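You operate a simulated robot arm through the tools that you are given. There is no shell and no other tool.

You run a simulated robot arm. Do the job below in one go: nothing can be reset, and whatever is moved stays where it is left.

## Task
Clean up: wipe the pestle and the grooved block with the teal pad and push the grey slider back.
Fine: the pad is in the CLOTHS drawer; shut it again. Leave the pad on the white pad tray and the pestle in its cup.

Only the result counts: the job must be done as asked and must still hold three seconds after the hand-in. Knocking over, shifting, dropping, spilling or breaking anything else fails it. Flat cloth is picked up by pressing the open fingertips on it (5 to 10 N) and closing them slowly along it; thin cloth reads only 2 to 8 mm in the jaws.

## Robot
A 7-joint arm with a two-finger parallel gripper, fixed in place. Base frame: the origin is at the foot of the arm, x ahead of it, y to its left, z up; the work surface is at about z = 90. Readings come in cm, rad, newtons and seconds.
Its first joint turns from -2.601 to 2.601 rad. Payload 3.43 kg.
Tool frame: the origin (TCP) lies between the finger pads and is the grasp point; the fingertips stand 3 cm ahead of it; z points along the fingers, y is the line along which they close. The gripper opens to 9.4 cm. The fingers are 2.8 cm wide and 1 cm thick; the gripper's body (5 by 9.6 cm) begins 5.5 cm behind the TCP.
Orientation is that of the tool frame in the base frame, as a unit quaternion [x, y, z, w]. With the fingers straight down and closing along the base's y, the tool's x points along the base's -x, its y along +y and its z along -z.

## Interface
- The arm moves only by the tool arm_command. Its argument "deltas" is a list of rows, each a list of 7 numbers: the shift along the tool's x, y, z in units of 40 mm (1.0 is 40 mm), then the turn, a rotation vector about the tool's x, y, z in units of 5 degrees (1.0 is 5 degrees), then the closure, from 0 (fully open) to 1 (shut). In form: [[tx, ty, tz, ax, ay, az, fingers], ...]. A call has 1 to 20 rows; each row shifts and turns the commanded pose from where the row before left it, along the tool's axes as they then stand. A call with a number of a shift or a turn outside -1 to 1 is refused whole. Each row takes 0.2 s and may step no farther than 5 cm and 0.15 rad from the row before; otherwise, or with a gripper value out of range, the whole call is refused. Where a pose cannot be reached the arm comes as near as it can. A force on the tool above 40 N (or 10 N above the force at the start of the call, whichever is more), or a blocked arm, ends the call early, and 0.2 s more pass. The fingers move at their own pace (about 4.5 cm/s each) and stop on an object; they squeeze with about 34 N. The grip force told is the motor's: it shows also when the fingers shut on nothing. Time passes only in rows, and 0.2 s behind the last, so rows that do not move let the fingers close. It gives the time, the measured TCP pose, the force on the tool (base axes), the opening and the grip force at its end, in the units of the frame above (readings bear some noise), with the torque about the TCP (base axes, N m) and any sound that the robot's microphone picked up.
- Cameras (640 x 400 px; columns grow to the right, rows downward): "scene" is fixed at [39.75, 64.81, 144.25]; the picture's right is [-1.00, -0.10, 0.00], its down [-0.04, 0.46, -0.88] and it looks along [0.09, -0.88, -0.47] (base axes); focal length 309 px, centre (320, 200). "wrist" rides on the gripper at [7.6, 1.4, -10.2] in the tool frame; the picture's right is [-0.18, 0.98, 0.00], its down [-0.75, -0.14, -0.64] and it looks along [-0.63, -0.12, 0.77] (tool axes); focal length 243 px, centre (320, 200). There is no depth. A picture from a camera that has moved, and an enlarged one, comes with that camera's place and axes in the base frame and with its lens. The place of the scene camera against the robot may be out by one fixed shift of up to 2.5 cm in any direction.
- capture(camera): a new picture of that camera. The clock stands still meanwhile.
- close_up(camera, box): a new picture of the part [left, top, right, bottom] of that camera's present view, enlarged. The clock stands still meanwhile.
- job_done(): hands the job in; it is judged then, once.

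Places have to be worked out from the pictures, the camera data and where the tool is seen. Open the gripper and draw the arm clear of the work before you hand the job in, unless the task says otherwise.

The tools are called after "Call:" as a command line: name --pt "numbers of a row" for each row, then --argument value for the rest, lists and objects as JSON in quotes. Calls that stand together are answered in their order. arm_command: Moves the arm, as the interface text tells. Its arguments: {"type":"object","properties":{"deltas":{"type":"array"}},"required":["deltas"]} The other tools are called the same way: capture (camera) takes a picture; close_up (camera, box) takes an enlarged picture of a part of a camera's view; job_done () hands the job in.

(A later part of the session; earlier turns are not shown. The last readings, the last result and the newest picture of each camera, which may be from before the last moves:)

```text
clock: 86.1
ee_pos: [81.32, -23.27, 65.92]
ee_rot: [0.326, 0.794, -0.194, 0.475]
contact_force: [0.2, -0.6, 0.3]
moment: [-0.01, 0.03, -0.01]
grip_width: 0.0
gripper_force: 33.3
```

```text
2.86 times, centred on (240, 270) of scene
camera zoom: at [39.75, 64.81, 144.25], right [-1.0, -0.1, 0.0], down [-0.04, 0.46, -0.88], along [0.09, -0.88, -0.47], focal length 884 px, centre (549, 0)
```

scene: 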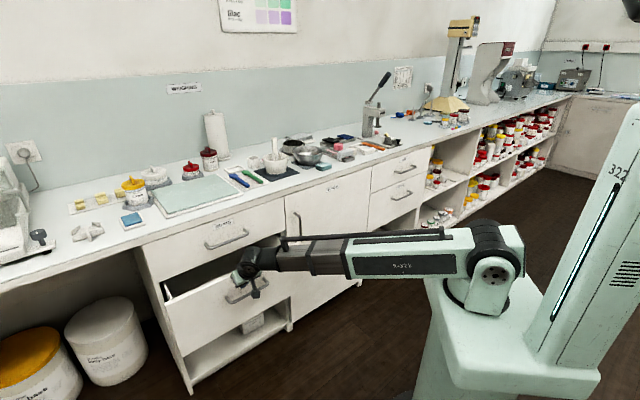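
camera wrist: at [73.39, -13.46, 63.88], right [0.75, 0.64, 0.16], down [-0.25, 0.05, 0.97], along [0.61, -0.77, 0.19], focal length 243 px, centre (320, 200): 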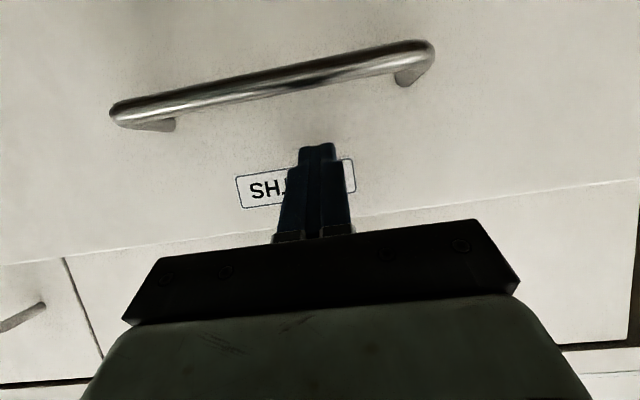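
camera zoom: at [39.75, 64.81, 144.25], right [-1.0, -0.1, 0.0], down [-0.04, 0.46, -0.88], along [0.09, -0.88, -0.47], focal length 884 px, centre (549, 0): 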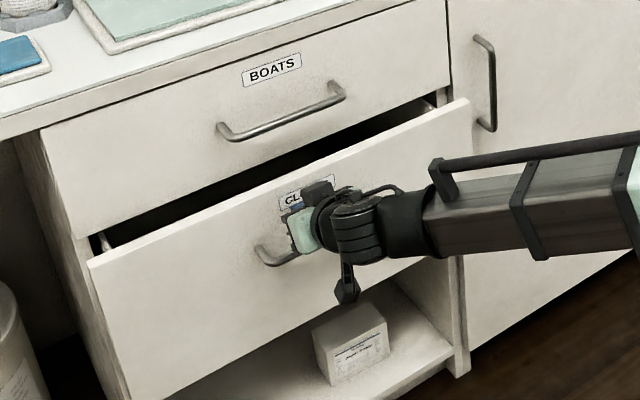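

The drawer has about 7 cm to go. I'll continue pushing, with small final steps.

Call:
arm_command --pt "-0.2 0 0.346 0 0 0 1" --pt "-0.2 0 0.346 0 0 0 1" --pt "-0.2 0 0.346 0 0 0 1" --pt "-0.15 0 0.26 0 0 0 1" --pt "-0.08 0 0.13 0 0 0 1" --pt "-0.08 0 0.13 0 0 0 1" --pt "-0.05 0 0.087 0 0 0 1" --pt "-0.05 0 0.087 0 0 0 1" --pt "-0.05 0 0.087 0 0 0 1"

Call:
capture --camera "wrist"

Call:
close_up --camera "scene" --box '[140, 200, 340, 340]'

```text
clock: 87.4
ee_pos: [85.67, -27.58, 66.02]
ee_rot: [0.326, 0.795, -0.193, 0.474]
contact_force: [-3.8, 6.6, 3.6]
moment: [-0.04, -0.02, 0.03]
grip_width: 0.0
gripper_force: 33.0
stopped in row 6: the force on the tool passed its limit at 48 N (the readings are from after the stop); the commanded pose is now the measured one
```

```text
taken
camera wrist: at [77.74, -17.84, 64.1], right [0.75, 0.64, 0.16], down [-0.25, 0.04, 0.97], along [0.61, -0.77, 0.19], focal length 243 px, centre (320, 200)
```

wrist: 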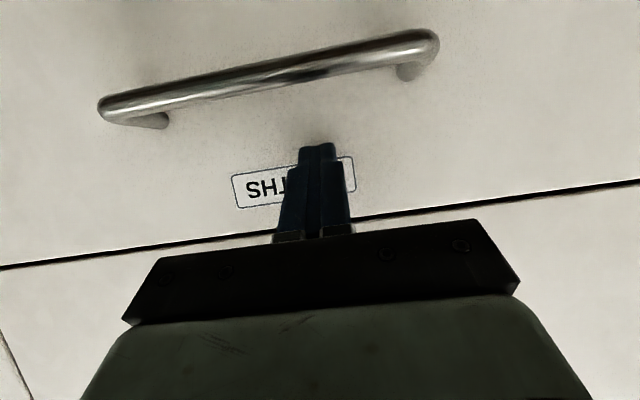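

```text
2.86 times, centred on (240, 270) of scene
camera zoom: at [39.75, 64.81, 144.25], right [-1.0, -0.1, 0.0], down [-0.04, 0.46, -0.88], along [0.09, -0.88, -0.47], focal length 884 px, centre (549, 0)
```

zoom: 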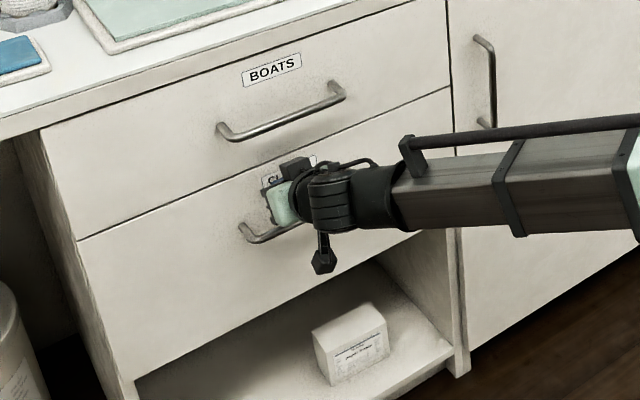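

The CLOTHS drawer is flush with its neighbour: closed. I'll retreat, rise and bring the tool back towards vertical.

Call:
arm_command --pt "0.4 0 -0.7 0 0 0 1" --pt "0.5 0 -0.85 0 0 0 1" --pt "0.5 0 -0.85 0 0 0 0.5" --pt "-0.8 0 -0.46 0 0 0 0" --pt "-0.8 0 -0.46 0 0 0 0" --pt "-0.8 0 -0.46 0 0 0 0" --pt "-0.8 0 -0.46 0 0 0 0" --pt "-0.8 0 -0.46 0 0 0 0" --pt "-0.8 0 -0.46 0 0 0 0" --pt "-0.8 0 -0.46 0 0 0 0" --pt "-0.8 0 -0.46 0 0 0 0" --pt "0 0 0 0 1 0 0" --pt "0 0 0 0 1 0 0" --pt "0 0 0 0 1 0 0" --pt "0 0 0 0 1 0 0" --pt "0 0 0 0 1 0 0" --pt "0 0 0 0 1 0 0" --pt "0 0 0 0 1 0 0"

Call:
capture --camera "scene"

```text
clock: 91.2
ee_pos: [77.31, -19.41, 95.13]
ee_rot: [0.369, 0.9, -0.086, 0.213]
contact_force: [-0.9, 0.5, 0.8]
moment: [-0.02, -0.02, 0.0]
grip_width: 9.39
gripper_force: 0.2
```

```text
taken
```

scene: 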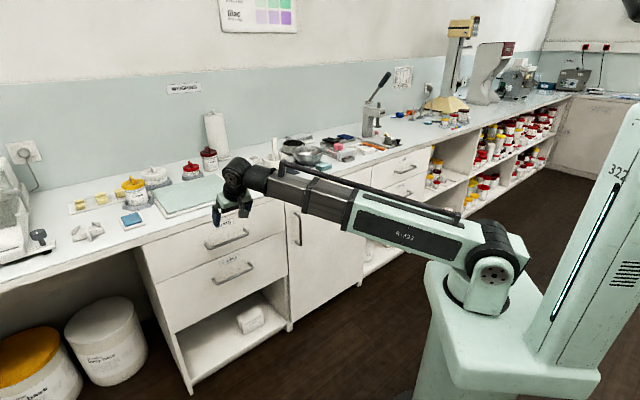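

The drawer is shut. I'll now move over the mortar, tool vertical, to look at the pestle from above.

Call:
arm_command --pt "-0.41 0 -0.82 0 0 0 0" --pt "-0.41 0 -0.82 0 0 0 0" --pt "-0.41 0 -0.82 0 0 0 0" --pt "-0.41 0 -0.82 0 0 0 0" --pt "-0.41 0 -0.82 0 0 0 0" --pt "0 0 0 0 1 0 0" --pt "0 0 0 0 1 0 0" --pt "0 0 0 0 1 0 0" --pt "0 0 0 0 1 0 0" --pt "0 0 0 0 1 0 0" --pt "-0.7 -0.9 0 0 0 0 0" --pt "-0.7 -0.9 0 0 0 0 0" --pt "-0.7 -0.9 0 0 0 0 0" --pt "-0.7 -0.9 0 0 0 0 0" --pt "-0.7 -0.9 0 0 0 0 0" --pt "-0.7 -0.9 0 0 0 0 0" --pt "-0.7 -0.9 0 0 0 0 0" --pt "-0.7 -0.9 0 0 0 0 0" --pt "-0.7 -0.9 0 0 0 0 0" --pt "-0.7 -0.9 0 0 0 0 0"

Call:
capture --camera "wrist"

Call:
close_up --camera "wrist" --box '[240, 0, 420, 180]'

```text
clock: 95.4
ee_pos: [72.05, -64.83, 114.16]
ee_rot: [0.379, 0.925, -0.004, 0.012]
contact_force: [-0.1, -0.6, 0.8]
moment: [-0.06, 0.0, 0.01]
grip_width: 9.38
gripper_force: 0.0
```

```text
taken
camera wrist: at [67.45, -58.42, 124.06], right [0.82, 0.57, 0.01], down [0.42, -0.62, 0.66], along [0.38, -0.54, -0.75], focal length 243 px, centre (320, 200)
```

wrist: 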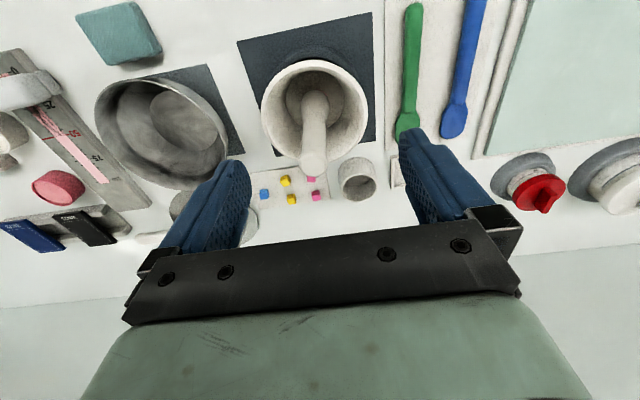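

```text
2.22 times, centred on (330, 90) of wrist
camera zoom: at [67.45, -58.42, 124.06], right [0.82, 0.57, 0.01], down [0.42, -0.62, 0.66], along [0.38, -0.54, -0.75], focal length 539 px, centre (298, 444)
```

zoom: 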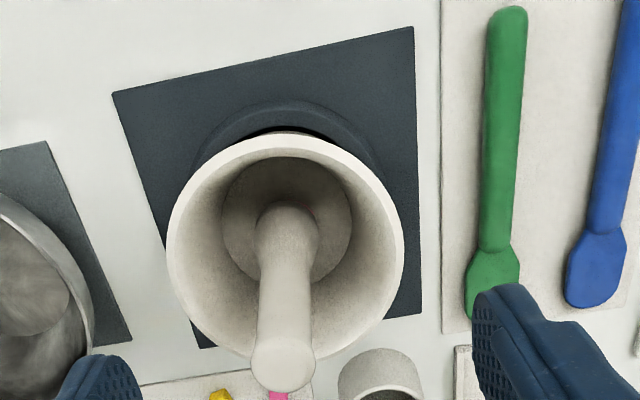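

The pestle stands in the mortar with its head at the bottom; there may be a pink trace on the head's right side. I'll zoom further.

Call:
close_up --camera "wrist" --box '[290, 60, 350, 120]'

Call:
close_up --camera "wrist" --box '[330, 140, 420, 220]'

Call:
close_up --camera "scene" --box '[245, 125, 305, 185]'

```text
6.67 times, centred on (320, 90) of wrist
camera zoom: at [67.45, -58.42, 124.06], right [0.82, 0.57, 0.01], down [0.42, -0.62, 0.66], along [0.38, -0.54, -0.75], focal length 1618 px, centre (320, 933)
```

zoom: 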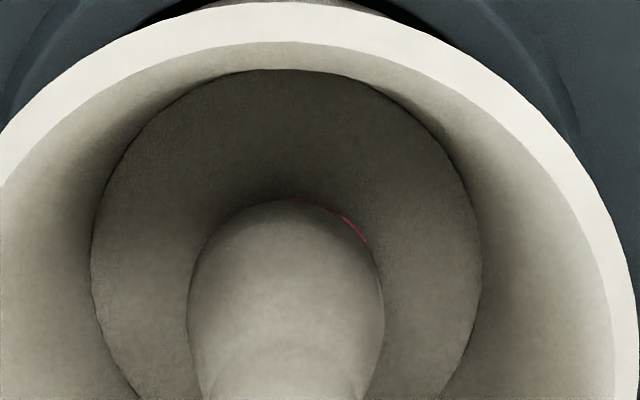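

```text
5.00 times, centred on (375, 180) of wrist
camera zoom: at [67.45, -58.42, 124.06], right [0.82, 0.57, 0.01], down [0.42, -0.62, 0.66], along [0.38, -0.54, -0.75], focal length 1213 px, centre (45, 300)
```

zoom: 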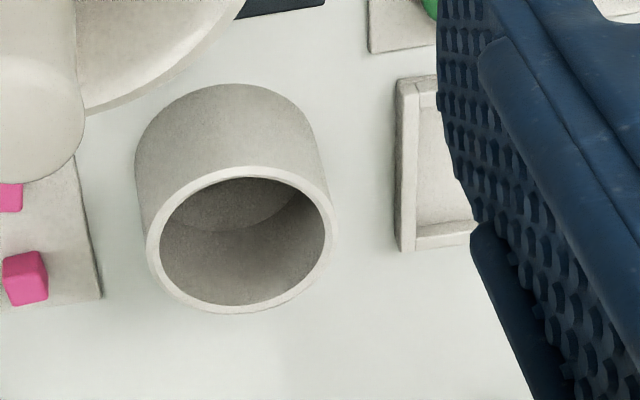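

```text
6.67 times, centred on (275, 155) of scene
camera zoom: at [39.75, 64.81, 144.25], right [-1.0, -0.1, 0.0], down [-0.04, 0.46, -0.88], along [0.09, -0.88, -0.47], focal length 2062 px, centre (620, 500)
```

zoom: 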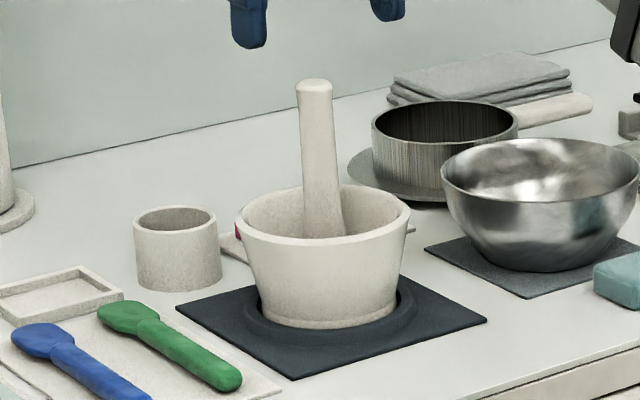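

The stain is a pink ring low on the pestle's head, and the pestle stands upright at about (73.4,-67.9). I'll tilt the tool 45°, line up with the handle and look before approaching.

Call:
arm_command --pt "0 0 0 0 -1 0 0" --pt "0 0 0 0 -1 0 0" --pt "0 0 0 0 -1 0 0" --pt "0 0 0 0 -1 0 0" --pt "0 0 0 0 -1 0 0" --pt "0 0 0 0 -1 0 0" --pt "0 0 0 0 -1 0 0" --pt "0 0 0 0 -1 0 0" --pt "0 0 0 0 -1 0 0" --pt "0.45 -0.1 0 0 0 0 0" --pt "0.45 -0.1 0 0 0 0 0" --pt "0.44 -0.1 0 0 0 0 0"

Call:
capture --camera "wrist"

Call:
close_up --camera "scene" --box '[220, 90, 360, 200]'

```text
clock: 98.0
ee_pos: [68.4, -63.02, 110.33]
ee_rot: [0.35, 0.849, -0.15, 0.367]
contact_force: [0.7, -0.8, -0.4]
moment: [0.02, 0.01, 0.01]
grip_width: 9.4
gripper_force: 0.0
```

```text
taken
camera wrist: at [60.35, -53.23, 111.61], right [0.78, 0.61, 0.14], down [-0.06, -0.14, 0.99], along [0.62, -0.78, -0.07], focal length 243 px, centre (320, 200)
```

wrist: 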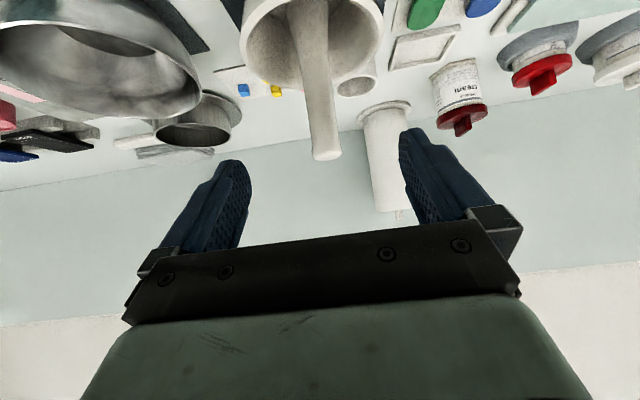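

```text
3.64 times, centred on (290, 145) of scene
camera zoom: at [39.75, 64.81, 144.25], right [-1.0, -0.1, 0.0], down [-0.04, 0.46, -0.88], along [0.09, -0.88, -0.47], focal length 1124 px, centre (429, 400)
```

zoom: 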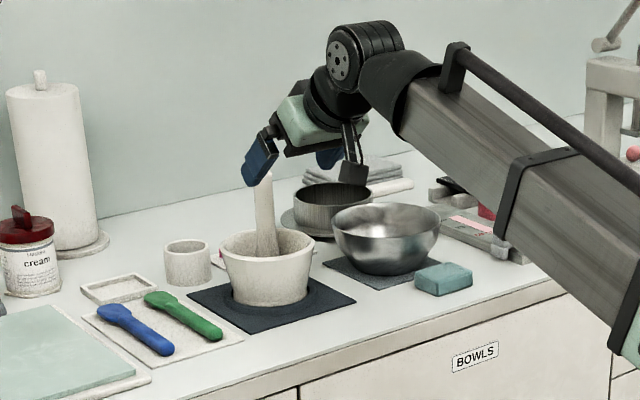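

The handle lines up with the tool axis (target at pixel ≈(320,117)). I'll advance along the tool axis to straddle it.

Call:
arm_command --pt "0 0 0.5 0 0 0 0" --pt "0 0 0.5 0 0 0 0" --pt "0 0 0.5 0 0 0 0" --pt "0 0 0.5 0 0 0 0" --pt "0 0 0.4 0 0 0 0"

Call:
capture --camera "wrist"

Call:
close_up --camera "scene" --box '[230, 100, 330, 180]'

```text
clock: 99.2
ee_pos: [73.28, -67.64, 103.71]
ee_rot: [0.349, 0.85, -0.149, 0.365]
contact_force: [0.6, 0.5, 0.3]
moment: [0.01, -0.02, -0.02]
grip_width: 9.4
gripper_force: 0.1
```

```text
taken
camera wrist: at [65.36, -58.04, 105.08], right [0.78, 0.61, 0.14], down [-0.06, -0.14, 0.99], along [0.62, -0.78, -0.07], focal length 243 px, centre (320, 200)
```

wrist: 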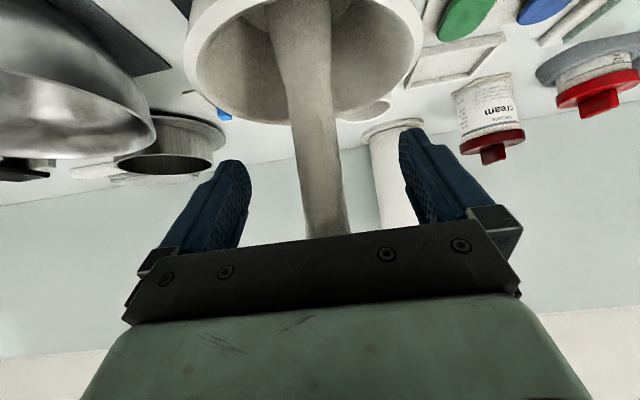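

```text
5.00 times, centred on (280, 140) of scene
camera zoom: at [39.75, 64.81, 144.25], right [-1.0, -0.1, 0.0], down [-0.04, 0.46, -0.88], along [0.09, -0.88, -0.47], focal length 1546 px, centre (520, 500)
```

zoom: 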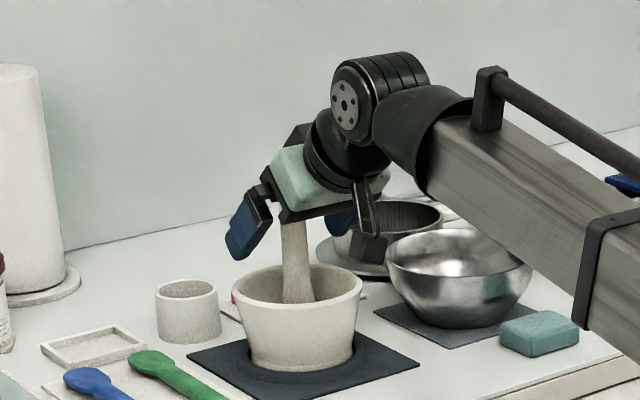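

The handle is centred between the fingers. I'll close on it.

Call:
arm_command --pt "0 0 0 0 0 0 0.4" --pt "0 0 0 0 0 0 0.6" --pt "0 0 0 0 0 0 0.7" --pt "0 0 0 0 0 0 0.8" --pt "0 0 0 0 0 0 1" --pt "0 0 0 0 0 0 1" --pt "0 0 0 0 0 0 1"

Call:
capture --camera "wrist"

```text
clock: 100.8
ee_pos: [73.26, -67.85, 103.69]
ee_rot: [0.349, 0.85, -0.149, 0.365]
contact_force: [-0.1, -0.2, -0.2]
moment: [0.0, 0.02, -0.02]
grip_width: 2.76
gripper_force: 34.5
```

```text
taken
camera wrist: at [65.35, -58.03, 105.1], right [0.78, 0.61, 0.14], down [-0.06, -0.14, 0.99], along [0.62, -0.78, -0.07], focal length 243 px, centre (320, 200)
```

wrist: 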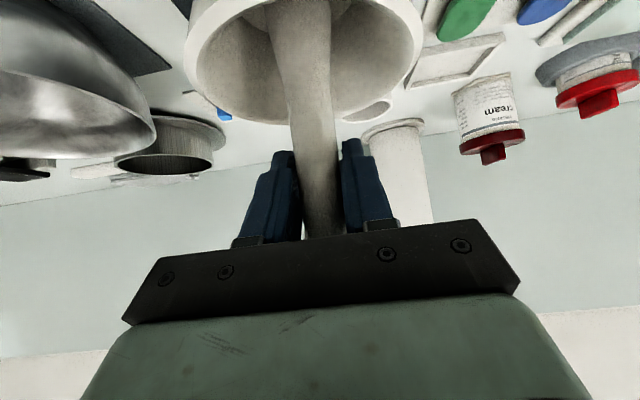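

Grip is solid (2.76 cm). I'll lift the pestle straight up clear of the mortar.

Call:
arm_command --pt "-0.2 0 -0.19 0 0 0 1" --pt "-0.36 0 -0.345 0 0 0 1" --pt "-0.36 0 -0.345 0 0 0 1" --pt "-0.36 0 -0.345 0 0 0 1" --pt "-0.36 0 -0.345 0 0 0 1" --pt "-0.36 0 -0.345 0 0 0 1" --pt "-0.36 0 -0.345 0 0 0 1" --pt "-0.36 0 -0.345 0 0 0 1"

Call:
capture --camera "wrist"

Call:
close_up --camera "scene" --box '[230, 80, 330, 160]'

```text
clock: 102.6
ee_pos: [73.39, -67.61, 118.62]
ee_rot: [0.349, 0.85, -0.149, 0.365]
contact_force: [0.3, 0.2, -2.3]
moment: [0.0, -0.01, -0.01]
grip_width: 2.74
gripper_force: 33.5
```

```text
taken
camera wrist: at [65.43, -57.88, 120.09], right [0.78, 0.61, 0.14], down [-0.06, -0.14, 0.99], along [0.62, -0.78, -0.07], focal length 243 px, centre (320, 200)
```

wrist: 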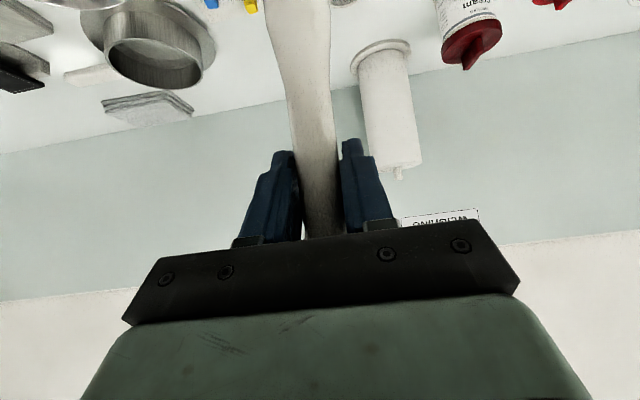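

```text
5.00 times, centred on (280, 120) of scene
camera zoom: at [39.75, 64.81, 144.25], right [-1.0, -0.1, 0.0], down [-0.04, 0.46, -0.88], along [0.09, -0.88, -0.47], focal length 1546 px, centre (520, 600)
```

zoom: 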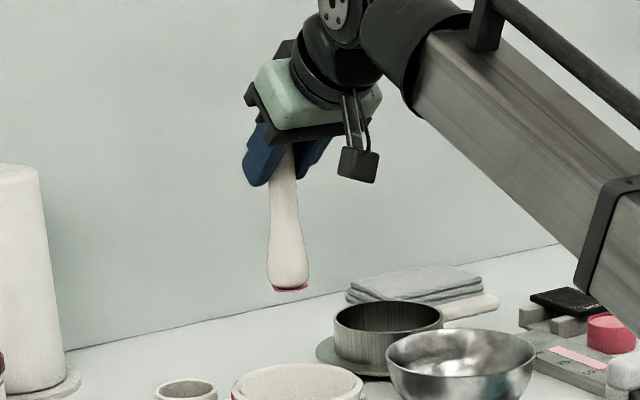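

The bottom of the pestle head carries the pink residue, ~12 cm below the TCP. I'll carry it over the teal pad on the bench so I can rub the head on it.

Call:
arm_command --pt "0.3 -0.85 -0.32 0 0 0 1" --pt "0.3 -0.85 -0.32 0 0 0 1" --pt "0.3 -0.85 -0.32 0 0 0 1" --pt "0.3 -0.85 -0.32 0 0 0 1" --pt "0.3 -0.85 -0.32 0 0 0 1" --pt "0.3 -0.85 -0.32 0 0 0 1" --pt "0.3 0 0.3 0 0 0 1" --pt "0.4 0 0.38 0 0 0 1"

Call:
capture --camera "wrist"

Call:
close_up --camera "scene" --box '[270, 90, 390, 190]'

```text
clock: 104.4
ee_pos: [51.41, -74.82, 114.78]
ee_rot: [0.349, 0.849, -0.15, 0.366]
contact_force: [0.0, 1.6, -0.9]
moment: [-0.04, 0.02, 0.0]
grip_width: 2.77
gripper_force: 34.0
```

```text
taken
camera wrist: at [43.4, -65.05, 116.28], right [0.78, 0.61, 0.13], down [-0.06, -0.14, 0.99], along [0.62, -0.78, -0.07], focal length 243 px, centre (320, 200)
```

wrist: 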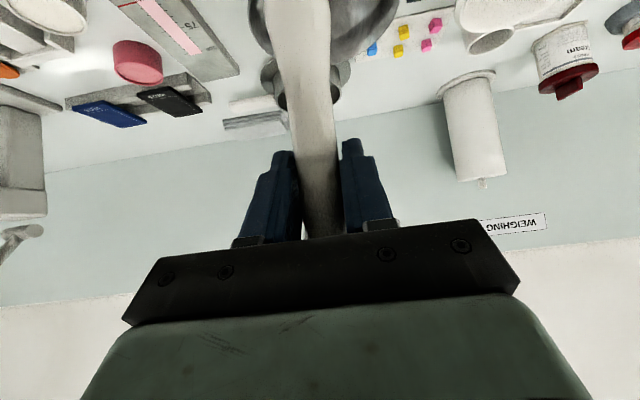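

```text
4.00 times, centred on (330, 140) of scene
camera zoom: at [39.75, 64.81, 144.25], right [-1.0, -0.1, 0.0], down [-0.04, 0.46, -0.88], along [0.09, -0.88, -0.47], focal length 1237 px, centre (280, 440)
```

zoom: 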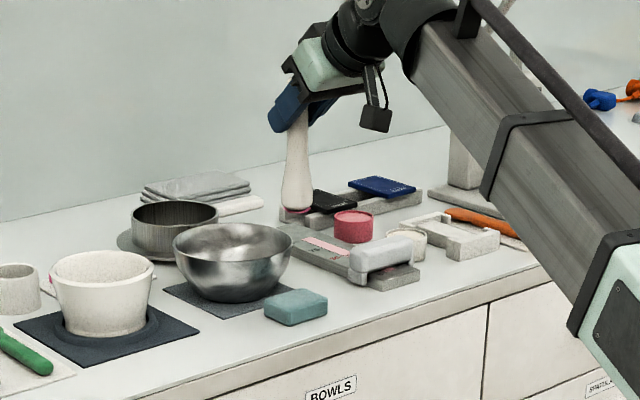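

The pestle hangs right over the pad. I'll lower to just above it, then feel for contact in 2 mm steps.

Call:
arm_command --pt "0.36 0 0.343 0 0 0 1" --pt "0.36 0 0.343 0 0 0 1" --pt "0.36 0 0.343 0 0 0 1" --pt "0.36 0 0.343 0 0 0 1" --pt "0.29 0.02 0.276 0 0 0 1" --pt "0 0 0 0 0 0 1"

Call:
close_up --camera "scene" --box '[290, 120, 390, 190]'

```text
clock: 105.8
ee_pos: [51.65, -74.93, 105.41]
ee_rot: [0.349, 0.85, -0.15, 0.366]
contact_force: [-0.2, -0.1, -1.8]
moment: [-0.02, -0.03, -0.01]
grip_width: 2.76
gripper_force: 33.6
```

```text
5.71 times, centred on (340, 155) of scene
camera zoom: at [39.75, 64.81, 144.25], right [-1.0, -0.1, 0.0], down [-0.04, 0.46, -0.88], along [0.09, -0.88, -0.47], focal length 1767 px, centre (206, 457)
```

zoom: 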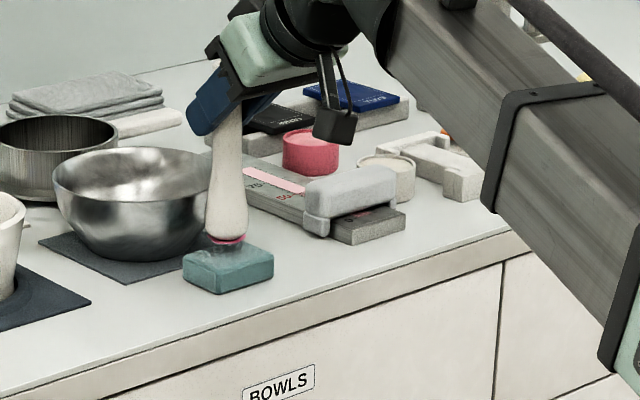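

The head is about a centimetre above the pad; the baseline force is about -2 N. I'll lower in small steps.

Call:
arm_command --pt "0.036 0 0.0345 0 0 0 1" --pt "0.036 0 0.0345 0 0 0 1" --pt "0.036 0 0.0345 0 0 0 1" --pt "0 0 0 0 0 0 1"

```text
clock: 106.8
ee_pos: [51.7, -74.81, 104.68]
ee_rot: [0.349, 0.85, -0.149, 0.365]
contact_force: [0.6, 0.5, -2.2]
moment: [-0.03, 0.0, 0.0]
grip_width: 2.77
gripper_force: 34.0
```

No contact yet at z=104.68 (force still -2.2 N). I continue down in small steps.

Call:
arm_command --pt "0.036 0 0.0345 0 0 0 1" --pt "0.03 0 0.029 0 0 0 1" --pt "0 0 0 0 0 0 1"

```text
clock: 107.6
ee_pos: [51.62, -74.78, 104.29]
ee_rot: [0.35, 0.85, -0.15, 0.365]
contact_force: [-0.2, -0.1, -1.6]
moment: [0.01, -0.01, 0.0]
grip_width: 2.79
gripper_force: 34.1
```

Still -1.6 N at z=104.29. A few more millimetres down.

Call:
arm_command --pt "0.036 0 0.0345 0 0 0 1" --pt "0.03 0 0.029 0 0 0 1" --pt "0 0 0 0 0 0 1"

Call:
close_up --camera "scene" --box '[305, 140, 365, 185]'

```text
clock: 108.4
ee_pos: [51.66, -74.91, 104.09]
ee_rot: [0.349, 0.85, -0.15, 0.366]
contact_force: [-0.3, 0.6, 2.0]
moment: [0.0, 0.06, 0.0]
grip_width: 2.76
gripper_force: 34.1
```

```text
8.89 times, centred on (335, 162) of scene
camera zoom: at [39.75, 64.81, 144.25], right [-1.0, -0.1, 0.0], down [-0.04, 0.46, -0.88], along [0.09, -0.88, -0.47], focal length 2749 px, centre (187, 533)
```

zoom: 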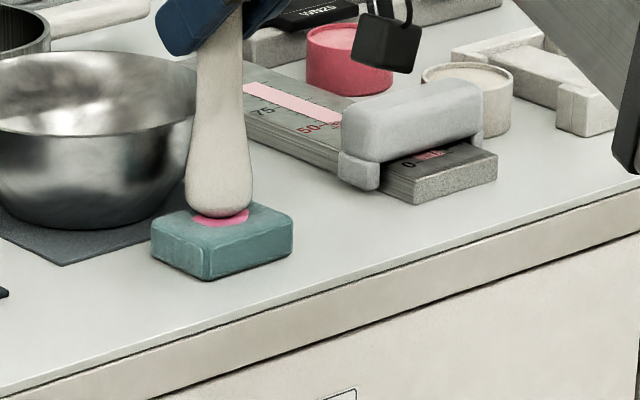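

Contact at z=104.09 (net ≈4 N). I'll press about 1 mm more and rub side to side on the pad.

Call:
arm_command --pt "0.018 0 0.017 0 0 0 1" --pt "0 0.2 0 0 0 0 1" --pt "0 0.2 0 0 0 0 1" --pt "0 -0.2 0 0 0 0 1" --pt "0 -0.2 0 0 0 0 1" --pt "0 -0.2 0 0 0 0 1" --pt "0 -0.2 0 0 0 0 1" --pt "0 0.2 0 0 0 0 1" --pt "0 0.2 0 0 0 0 1" --pt "0 0 0 0 0 0 1"

Call:
close_up --camera "scene" --box '[305, 140, 365, 185]'

```text
clock: 110.6
ee_pos: [51.6, -75.0, 103.95]
ee_rot: [0.35, 0.849, -0.15, 0.366]
contact_force: [-0.4, -0.1, -2.0]
moment: [0.04, 0.01, -0.04]
grip_width: 2.78
gripper_force: 34.0
```

```text
8.89 times, centred on (335, 162) of scene
camera zoom: at [39.75, 64.81, 144.25], right [-1.0, -0.1, 0.0], down [-0.04, 0.46, -0.88], along [0.09, -0.88, -0.47], focal length 2749 px, centre (187, 533)
```

zoom: 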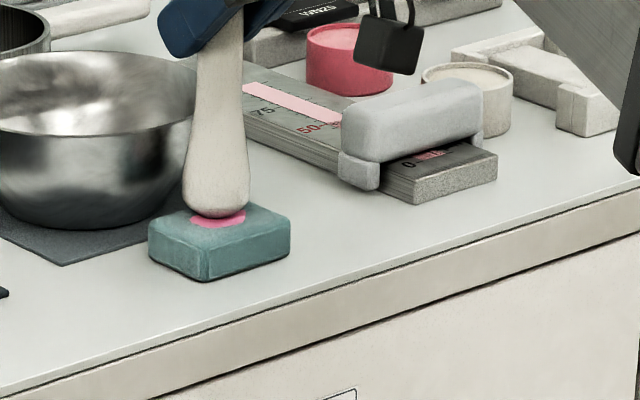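

Force shows contact was lost (the pestle shifted slightly in the grip). I'll raise a few centimetres and inspect the head and pad.

Call:
arm_command --pt "-0.36 0 -0.345 0 0 0 1" --pt "-0.36 0 -0.345 0 0 0 1" --pt "-0.36 0 -0.345 0 0 0 1" --pt "0 0 0 0 0 0 1"

Call:
close_up --camera "scene" --box '[305, 130, 365, 175]'

Call:
capture --camera "wrist"

```text
clock: 111.6
ee_pos: [51.6, -74.98, 109.98]
ee_rot: [0.348, 0.85, -0.149, 0.366]
contact_force: [0.2, 0.6, -0.5]
moment: [0.01, 0.01, 0.0]
grip_width: 2.76
gripper_force: 33.9
```

```text
8.89 times, centred on (335, 152) of scene
camera zoom: at [39.75, 64.81, 144.25], right [-1.0, -0.1, 0.0], down [-0.04, 0.46, -0.88], along [0.09, -0.88, -0.47], focal length 2749 px, centre (187, 622)
```

zoom: 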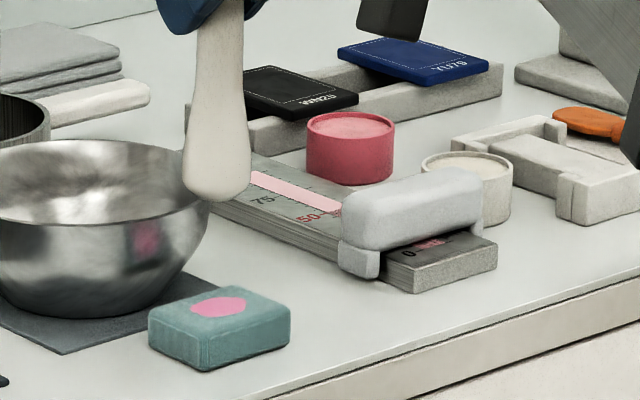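

```text
taken
camera wrist: at [43.59, -65.14, 111.39], right [0.78, 0.61, 0.14], down [-0.06, -0.14, 0.99], along [0.62, -0.78, -0.07], focal length 243 px, centre (320, 200)
```

wrist: 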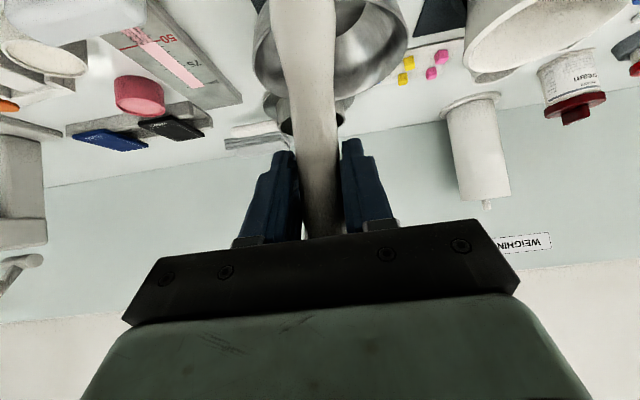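

Excellent: the pink has come off onto the pad's top, and the pestle's rim looks clean. To make sure the whole underside is clean I'll raise and roll the pestle sideways towards the scene camera.

Call:
arm_command --pt "-0.36 0 -0.345 0 0 0 1" --pt "-0.36 0 -0.345 0 0 0 1" --pt "0 0 0 -0.689 0 0.724 1" --pt "0 0 0 -0.689 0 0.724 1" --pt "0 0 0 -0.689 0 0.724 1" --pt "0 0 0 -0.689 0 0.724 1" --pt "0 0 0 -0.689 0 0.724 1" --pt "0 0 0 -0.689 0 0.724 1" --pt "0 0 0 -0.689 0 0.724 1" --pt "0 0 0 -0.689 0 0.724 1" --pt "0 0 0 -0.689 0 0.724 1" --pt "0 0 0 -0.689 0 0.724 1" --pt "0 0 0 -0.689 0 0.724 1" --pt "0 0 0 -0.689 0 0.724 1"

Call:
close_up --camera "scene" --box '[265, 90, 385, 180]'

```text
clock: 114.6
ee_pos: [51.56, -74.93, 113.77]
ee_rot: [0.484, 0.661, 0.296, 0.491]
contact_force: [-0.1, 0.3, -1.2]
moment: [-0.05, 0.07, -0.03]
grip_width: 2.78
gripper_force: 34.4
```

```text
4.44 times, centred on (325, 135) of scene
camera zoom: at [39.75, 64.81, 144.25], right [-1.0, -0.1, 0.0], down [-0.04, 0.46, -0.88], along [0.09, -0.88, -0.47], focal length 1374 px, centre (298, 489)
```

zoom: 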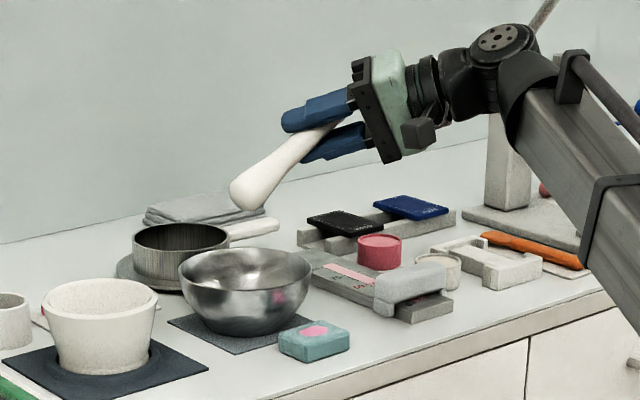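

Call:
close_up --camera "scene" --box '[300, 120, 340, 145]'

Call:
capture --camera "wrist"

```text
16.00 times, centred on (320, 132) of scene
camera zoom: at [39.75, 64.81, 144.25], right [-1.0, -0.1, 0.0], down [-0.04, 0.46, -0.88], along [0.09, -0.88, -0.47], focal length 4948 px, centre (320, 1280)
```

zoom: 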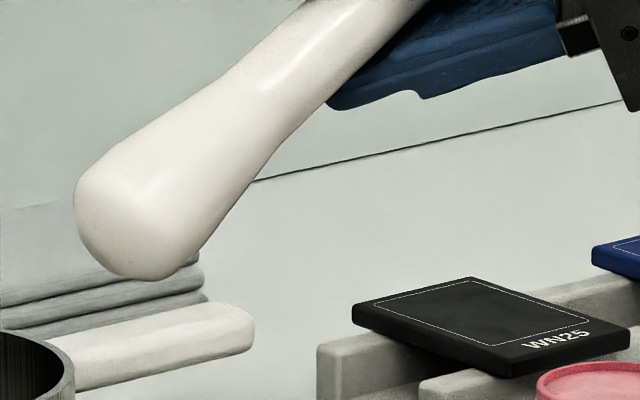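

```text
taken
camera wrist: at [42.22, -66.54, 115.69], right [0.35, 0.18, 0.92], down [-0.61, -0.7, 0.37], along [0.71, -0.69, -0.14], focal length 243 px, centre (320, 200)
```

wrist: 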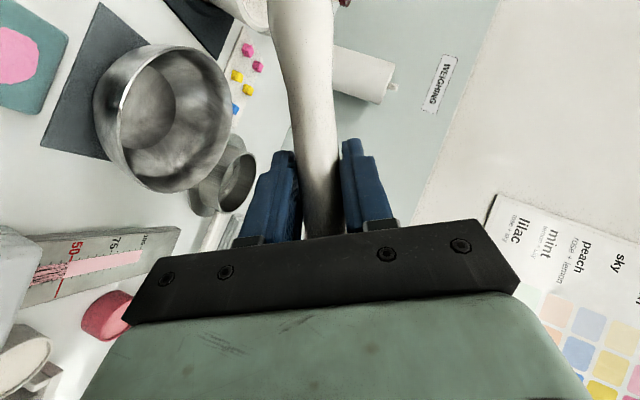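

The visible head is clean cream-white. I'll roll a bit further to see the very bottom.

Call:
arm_command --pt "0 0 0 -0.689 0 0.724 1" --pt "0 0 0 -0.689 0 0.724 1" --pt "0 0 0 -0.689 0 0.724 1" --pt "0 0 0 -0.689 0 0.724 1" --pt "0 0 0 -0.689 0 0.724 1" --pt "0 0 0 -0.689 0 0.724 1"

Call:
close_up --camera "scene" --box '[290, 105, 350, 145]'

```text
clock: 116.0
ee_pos: [51.7, -74.78, 113.83]
ee_rot: [0.505, 0.495, 0.496, 0.504]
contact_force: [-0.3, 0.3, -2.2]
moment: [-0.09, 0.05, 0.03]
grip_width: 2.79
gripper_force: 34.2
```

```text
10.00 times, centred on (320, 125) of scene
camera zoom: at [39.75, 64.81, 144.25], right [-1.0, -0.1, 0.0], down [-0.04, 0.46, -0.88], along [0.09, -0.88, -0.47], focal length 3092 px, centre (320, 950)
```

zoom: 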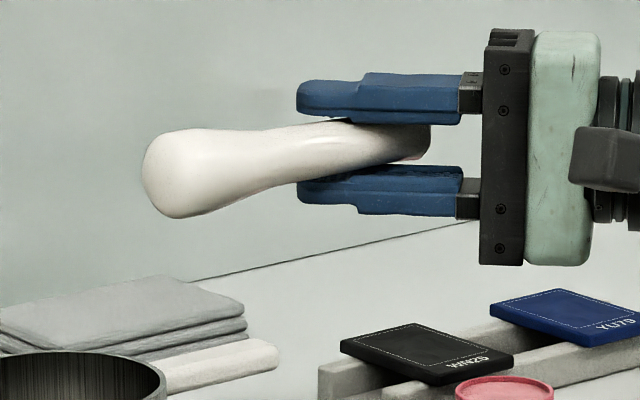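

The underside is clean: no pink left on the pestle. I'll roll it back upright.

Call:
arm_command --pt "0 0 0 0.689 0 -0.724 1" --pt "0 0 0 0.689 0 -0.724 1" --pt "0 0 0 0.689 0 -0.724 1" --pt "0 0 0 0.689 0 -0.724 1" --pt "0 0 0 0.689 0 -0.724 1" --pt "0 0 0 0.689 0 -0.724 1" --pt "0 0 0 0.689 0 -0.724 1" --pt "0 0 0 0.689 0 -0.724 1" --pt "0 0 0 0.689 0 -0.724 1" --pt "0 0 0 0.689 0 -0.724 1" --pt "0 0 0 0.689 0 -0.724 1" --pt "0 0 0 0.689 0 -0.724 1" --pt "0 0 0 0.689 0 -0.724 1" --pt "0 0 0 0.689 0 -0.724 1" --pt "0 0 0 0.689 0 -0.724 1" --pt "0 0 0 0.689 0 -0.724 1" --pt "0 0 0 0.689 0 -0.724 1" --pt "0 0 0 0.689 0 -0.724 1"

Call:
close_up --camera "scene" --box '[260, 90, 380, 180]'

```text
clock: 119.8
ee_pos: [51.64, -74.84, 113.75]
ee_rot: [0.347, 0.851, -0.149, 0.366]
contact_force: [0.4, 0.8, -0.5]
moment: [0.0, -0.01, -0.03]
grip_width: 2.79
gripper_force: 34.0
```

```text
4.44 times, centred on (320, 135) of scene
camera zoom: at [39.75, 64.81, 144.25], right [-1.0, -0.1, 0.0], down [-0.04, 0.46, -0.88], along [0.09, -0.88, -0.47], focal length 1374 px, centre (320, 489)
```

zoom: 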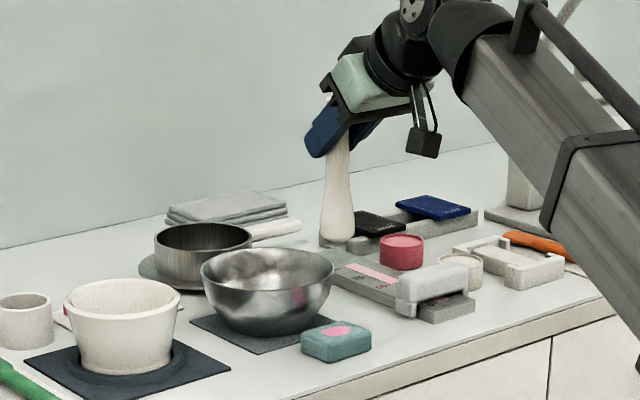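

The pestle is upright again. I'll lift a little and carry it across to above the cup at about (85.5,-73.9).

Call:
arm_command --pt "-0.39 0 -0.37 0 0 0 1" --pt "-0.39 0 -0.37 0 0 0 1" --pt "-0.504 0.76 0.53 0 0 0 1" --pt "-0.504 0.76 0.53 0 0 0 1" --pt "-0.504 0.76 0.53 0 0 0 1" --pt "-0.504 0.76 0.53 0 0 0 1" --pt "-0.504 0.76 0.53 0 0 0 1" --pt "-0.504 0.76 0.53 0 0 0 1" --pt "-0.504 0.76 0.53 0 0 0 1" --pt "-0.504 0.76 0.53 0 0 0 1"

Call:
capture --camera "wrist"

Call:
close_up --camera "scene" --box '[200, 90, 320, 190]'

```text
clock: 122.0
ee_pos: [85.46, -74.12, 118.21]
ee_rot: [0.348, 0.85, -0.149, 0.365]
contact_force: [-1.3, 0.8, -1.1]
moment: [-0.03, -0.02, 0.0]
grip_width: 2.78
gripper_force: 34.2
```

```text
taken
camera wrist: at [77.51, -64.29, 119.68], right [0.78, 0.61, 0.13], down [-0.06, -0.14, 0.99], along [0.62, -0.78, -0.07], focal length 243 px, centre (320, 200)
```

wrist: 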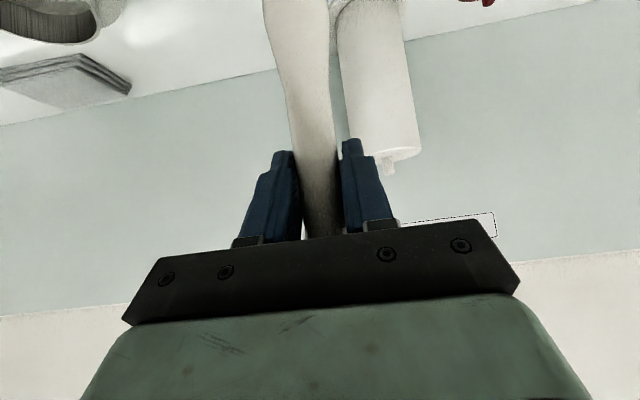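

```text
4.00 times, centred on (260, 140) of scene
camera zoom: at [39.75, 64.81, 144.25], right [-1.0, -0.1, 0.0], down [-0.04, 0.46, -0.88], along [0.09, -0.88, -0.47], focal length 1237 px, centre (560, 440)
```

zoom: 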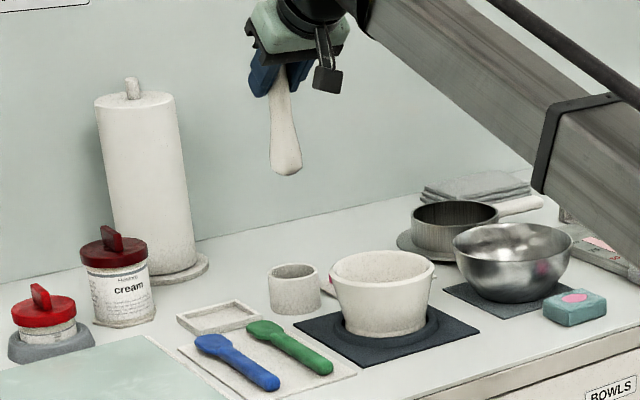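

I refined the cup to about (85.95,-74.2), rim z≈94.6, inner radius ≈2.55. I'll shift 4–5 mm outward and lower so the pestle's bottom hangs about 1.5 cm above the rim, then check alignment.

Call:
arm_command --pt "0.39 0.01 0.5 0 0 0 1" --pt "0.46 0 0.44 0 0 0 1" --pt "0.46 0 0.44 0 0 0 1" --pt "0.4 0 0.38 0 0 0 1" --pt "0 0 0 0 0 0 1"

Call:
close_up --camera "scene" --box '[240, 110, 300, 170]'

Call:
capture --camera "wrist"

```text
clock: 123.2
ee_pos: [85.98, -74.18, 108.36]
ee_rot: [0.348, 0.85, -0.149, 0.366]
contact_force: [-0.2, 0.3, -1.6]
moment: [-0.01, -0.01, -0.03]
grip_width: 2.78
gripper_force: 33.7
```

```text
6.67 times, centred on (270, 140) of scene
camera zoom: at [39.75, 64.81, 144.25], right [-1.0, -0.1, 0.0], down [-0.04, 0.46, -0.88], along [0.09, -0.88, -0.47], focal length 2062 px, centre (653, 600)
```

zoom: 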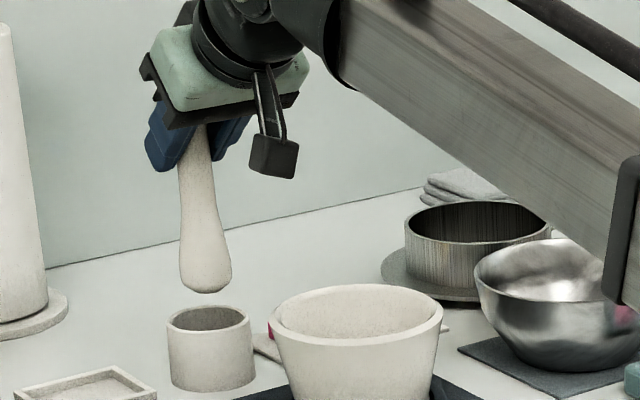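

```text
taken
camera wrist: at [77.92, -64.4, 109.76], right [0.78, 0.61, 0.14], down [-0.06, -0.14, 0.99], along [0.62, -0.78, -0.07], focal length 243 px, centre (320, 200)
```

wrist: 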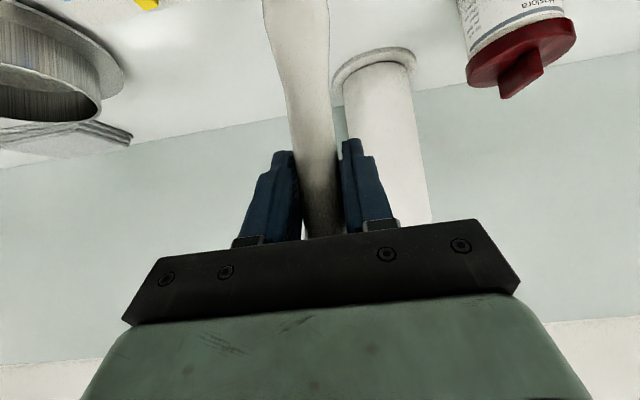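

Laterally the pestle is aligned with the cup within a millimetre. I'll lower 1.2 cm to judge the other direction right at rim level.

Call:
arm_command --pt "0.11 0 0.1035 0 0 0 1" --pt "0.11 0 0.1035 0 0 0 1" --pt "0 0 0 0 0 0 1"

Call:
close_up --camera "scene" --box '[245, 125, 285, 155]'

```text
clock: 124.0
ee_pos: [85.84, -74.18, 107.11]
ee_rot: [0.349, 0.85, -0.149, 0.365]
contact_force: [0.9, 0.7, -1.2]
moment: [0.02, 0.01, -0.01]
grip_width: 2.79
gripper_force: 33.9
```

```text
13.33 times, centred on (265, 140) of scene
camera zoom: at [39.75, 64.81, 144.25], right [-1.0, -0.1, 0.0], down [-0.04, 0.46, -0.88], along [0.09, -0.88, -0.47], focal length 4123 px, centre (1053, 1000)
```

zoom: 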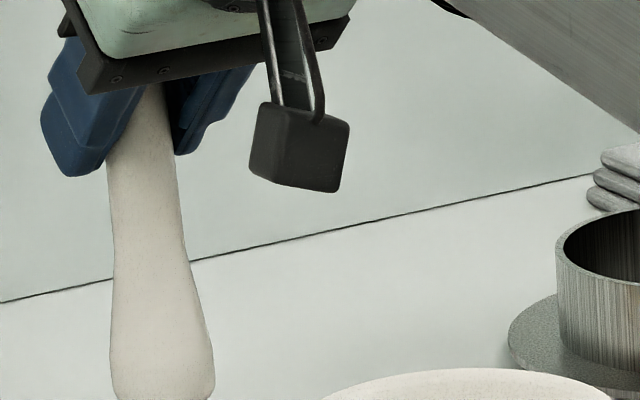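

The view was cropped above the cup; I'll take the close-up a bit lower.

Call:
close_up --camera "scene" --box '[245, 140, 285, 170]'

```text
13.33 times, centred on (265, 155) of scene
camera zoom: at [39.75, 64.81, 144.25], right [-1.0, -0.1, 0.0], down [-0.04, 0.46, -0.88], along [0.09, -0.88, -0.47], focal length 4123 px, centre (1053, 800)
```

zoom: 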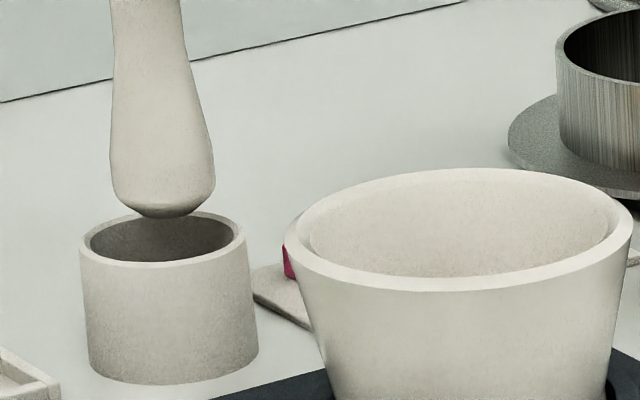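

The pestle is vertical and aligned with the cup's centre within a few millimetres; its bottom is ~1 cm above the rim. I'll descend gently and watch the force for rim contact.

Call:
arm_command --pt "0.06 0 0.057 0 0 0 1" --pt "0.06 0 0.057 0 0 0 1" --pt "0.06 0 0.057 0 0 0 1" --pt "0.06 0 0.057 0 0 0 1" --pt "0 0 0 0 0 0 1"

Call:
close_up --camera "scene" --box '[245, 140, 285, 170]'

```text
clock: 125.2
ee_pos: [85.79, -74.25, 105.91]
ee_rot: [0.35, 0.85, -0.149, 0.365]
contact_force: [0.3, 0.3, -1.4]
moment: [0.01, 0.01, -0.01]
grip_width: 2.74
gripper_force: 34.1
```

```text
13.33 times, centred on (265, 155) of scene
camera zoom: at [39.75, 64.81, 144.25], right [-1.0, -0.1, 0.0], down [-0.04, 0.46, -0.88], along [0.09, -0.88, -0.47], focal length 4123 px, centre (1053, 800)
```

zoom: 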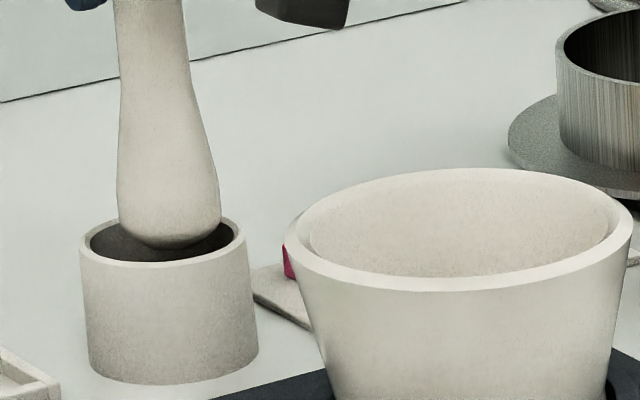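

The head is entering the rim with about 4 mm offset and no contact. I'll nudge 3 mm towards centre and keep lowering.

Call:
arm_command --pt "0.02 0.075 -0.02 0 0 0 1" --pt "0.06 0 0.057 0 0 0 1" --pt "0.06 0 0.057 0 0 0 1" --pt "0.06 0 0.057 0 0 0 1" --pt "0.06 0 0.057 0 0 0 1" --pt "0.06 0 0.057 0 0 0 1" --pt "0 0 0 0 0 0 1"

Call:
close_up --camera "scene" --box '[245, 140, 285, 170]'

```text
clock: 126.8
ee_pos: [85.95, -73.95, 104.24]
ee_rot: [0.349, 0.85, -0.149, 0.366]
contact_force: [0.2, 0.0, -1.5]
moment: [-0.02, 0.0, 0.0]
grip_width: 2.78
gripper_force: 34.2
```

```text
13.33 times, centred on (265, 155) of scene
camera zoom: at [39.75, 64.81, 144.25], right [-1.0, -0.1, 0.0], down [-0.04, 0.46, -0.88], along [0.09, -0.88, -0.47], focal length 4123 px, centre (1053, 800)
```

zoom: 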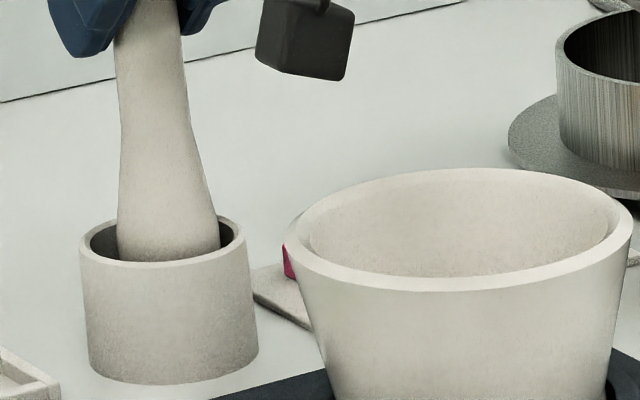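

The head is inside the cup with no contact. I'll keep lowering until it rests on the cup's floor.

Call:
arm_command --pt "0.05 0 0.048 0 0 0 1" --pt "0.05 0 0.048 0 0 0 1" --pt "0.05 0 0.048 0 0 0 1" --pt "0.05 0 0.048 0 0 0 1" --pt "0 0 0 0 0 0 1"

```text
clock: 128.0
ee_pos: [85.82, -73.85, 102.94]
ee_rot: [0.349, 0.85, -0.15, 0.365]
contact_force: [0.1, 0.0, -0.9]
moment: [0.05, 0.01, -0.01]
grip_width: 2.76
gripper_force: 33.6
```

Still free at z=102.94 (-0.9 N). A few more small steps down.

Call:
arm_command --pt "0.036 0 0.0345 0 0 0 1" --pt "0.036 0 0.0345 0 0 0 1" --pt "0 0 0 0 0 0 1"

Call:
close_up --camera "scene" --box '[245, 140, 285, 170]'

```text
clock: 128.8
ee_pos: [85.87, -74.0, 102.76]
ee_rot: [0.349, 0.85, -0.15, 0.365]
contact_force: [0.1, 0.4, -0.6]
moment: [0.0, 0.0, 0.01]
grip_width: 2.78
gripper_force: 34.1
```

```text
13.33 times, centred on (265, 155) of scene
camera zoom: at [39.75, 64.81, 144.25], right [-1.0, -0.1, 0.0], down [-0.04, 0.46, -0.88], along [0.09, -0.88, -0.47], focal length 4123 px, centre (1053, 800)
```

zoom: 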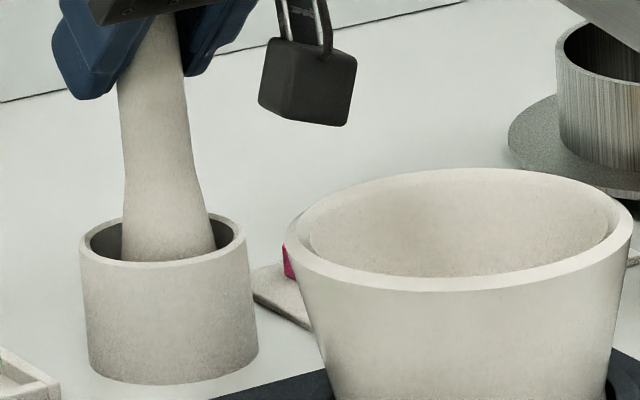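

Close to the floor now (bottom ≈91.2). Continue 2 mm at a time.

Call:
arm_command --pt "0.036 0 0.0345 0 0 0 1" --pt "0.036 0 0.0345 0 0 0 1" --pt "0 0 0 0 0 0 1"

```text
clock: 129.6
ee_pos: [85.89, -73.93, 102.33]
ee_rot: [0.349, 0.85, -0.149, 0.366]
contact_force: [0.5, -0.3, -1.6]
moment: [-0.01, -0.03, -0.01]
grip_width: 2.76
gripper_force: 34.0
```

No contact yet at z=102.33. Continuing gently.

Call:
arm_command --pt "0.036 0 0.0345 0 0 0 1" --pt "0.036 0 0.0345 0 0 0 1" --pt "0 0 0 0 0 0 1"

```text
clock: 130.4
ee_pos: [85.85, -73.96, 102.0]
ee_rot: [0.349, 0.85, -0.15, 0.366]
contact_force: [0.6, -0.4, -2.3]
moment: [0.0, -0.01, -0.01]
grip_width: 2.78
gripper_force: 34.2
```

Still hanging free (-2.3 N). Another few millimetres.

Call:
arm_command --pt "0.03 0 0.029 0 0 0 1" --pt "0.03 0 0.029 0 0 0 1" --pt "0 0 0 0 0 0 1"

```text
clock: 131.2
ee_pos: [85.77, -73.92, 101.92]
ee_rot: [0.349, 0.849, -0.151, 0.368]
contact_force: [-1.7, 0.1, 20.8]
moment: [0.23, 0.11, 0.04]
grip_width: 2.76
gripper_force: 34.5
```

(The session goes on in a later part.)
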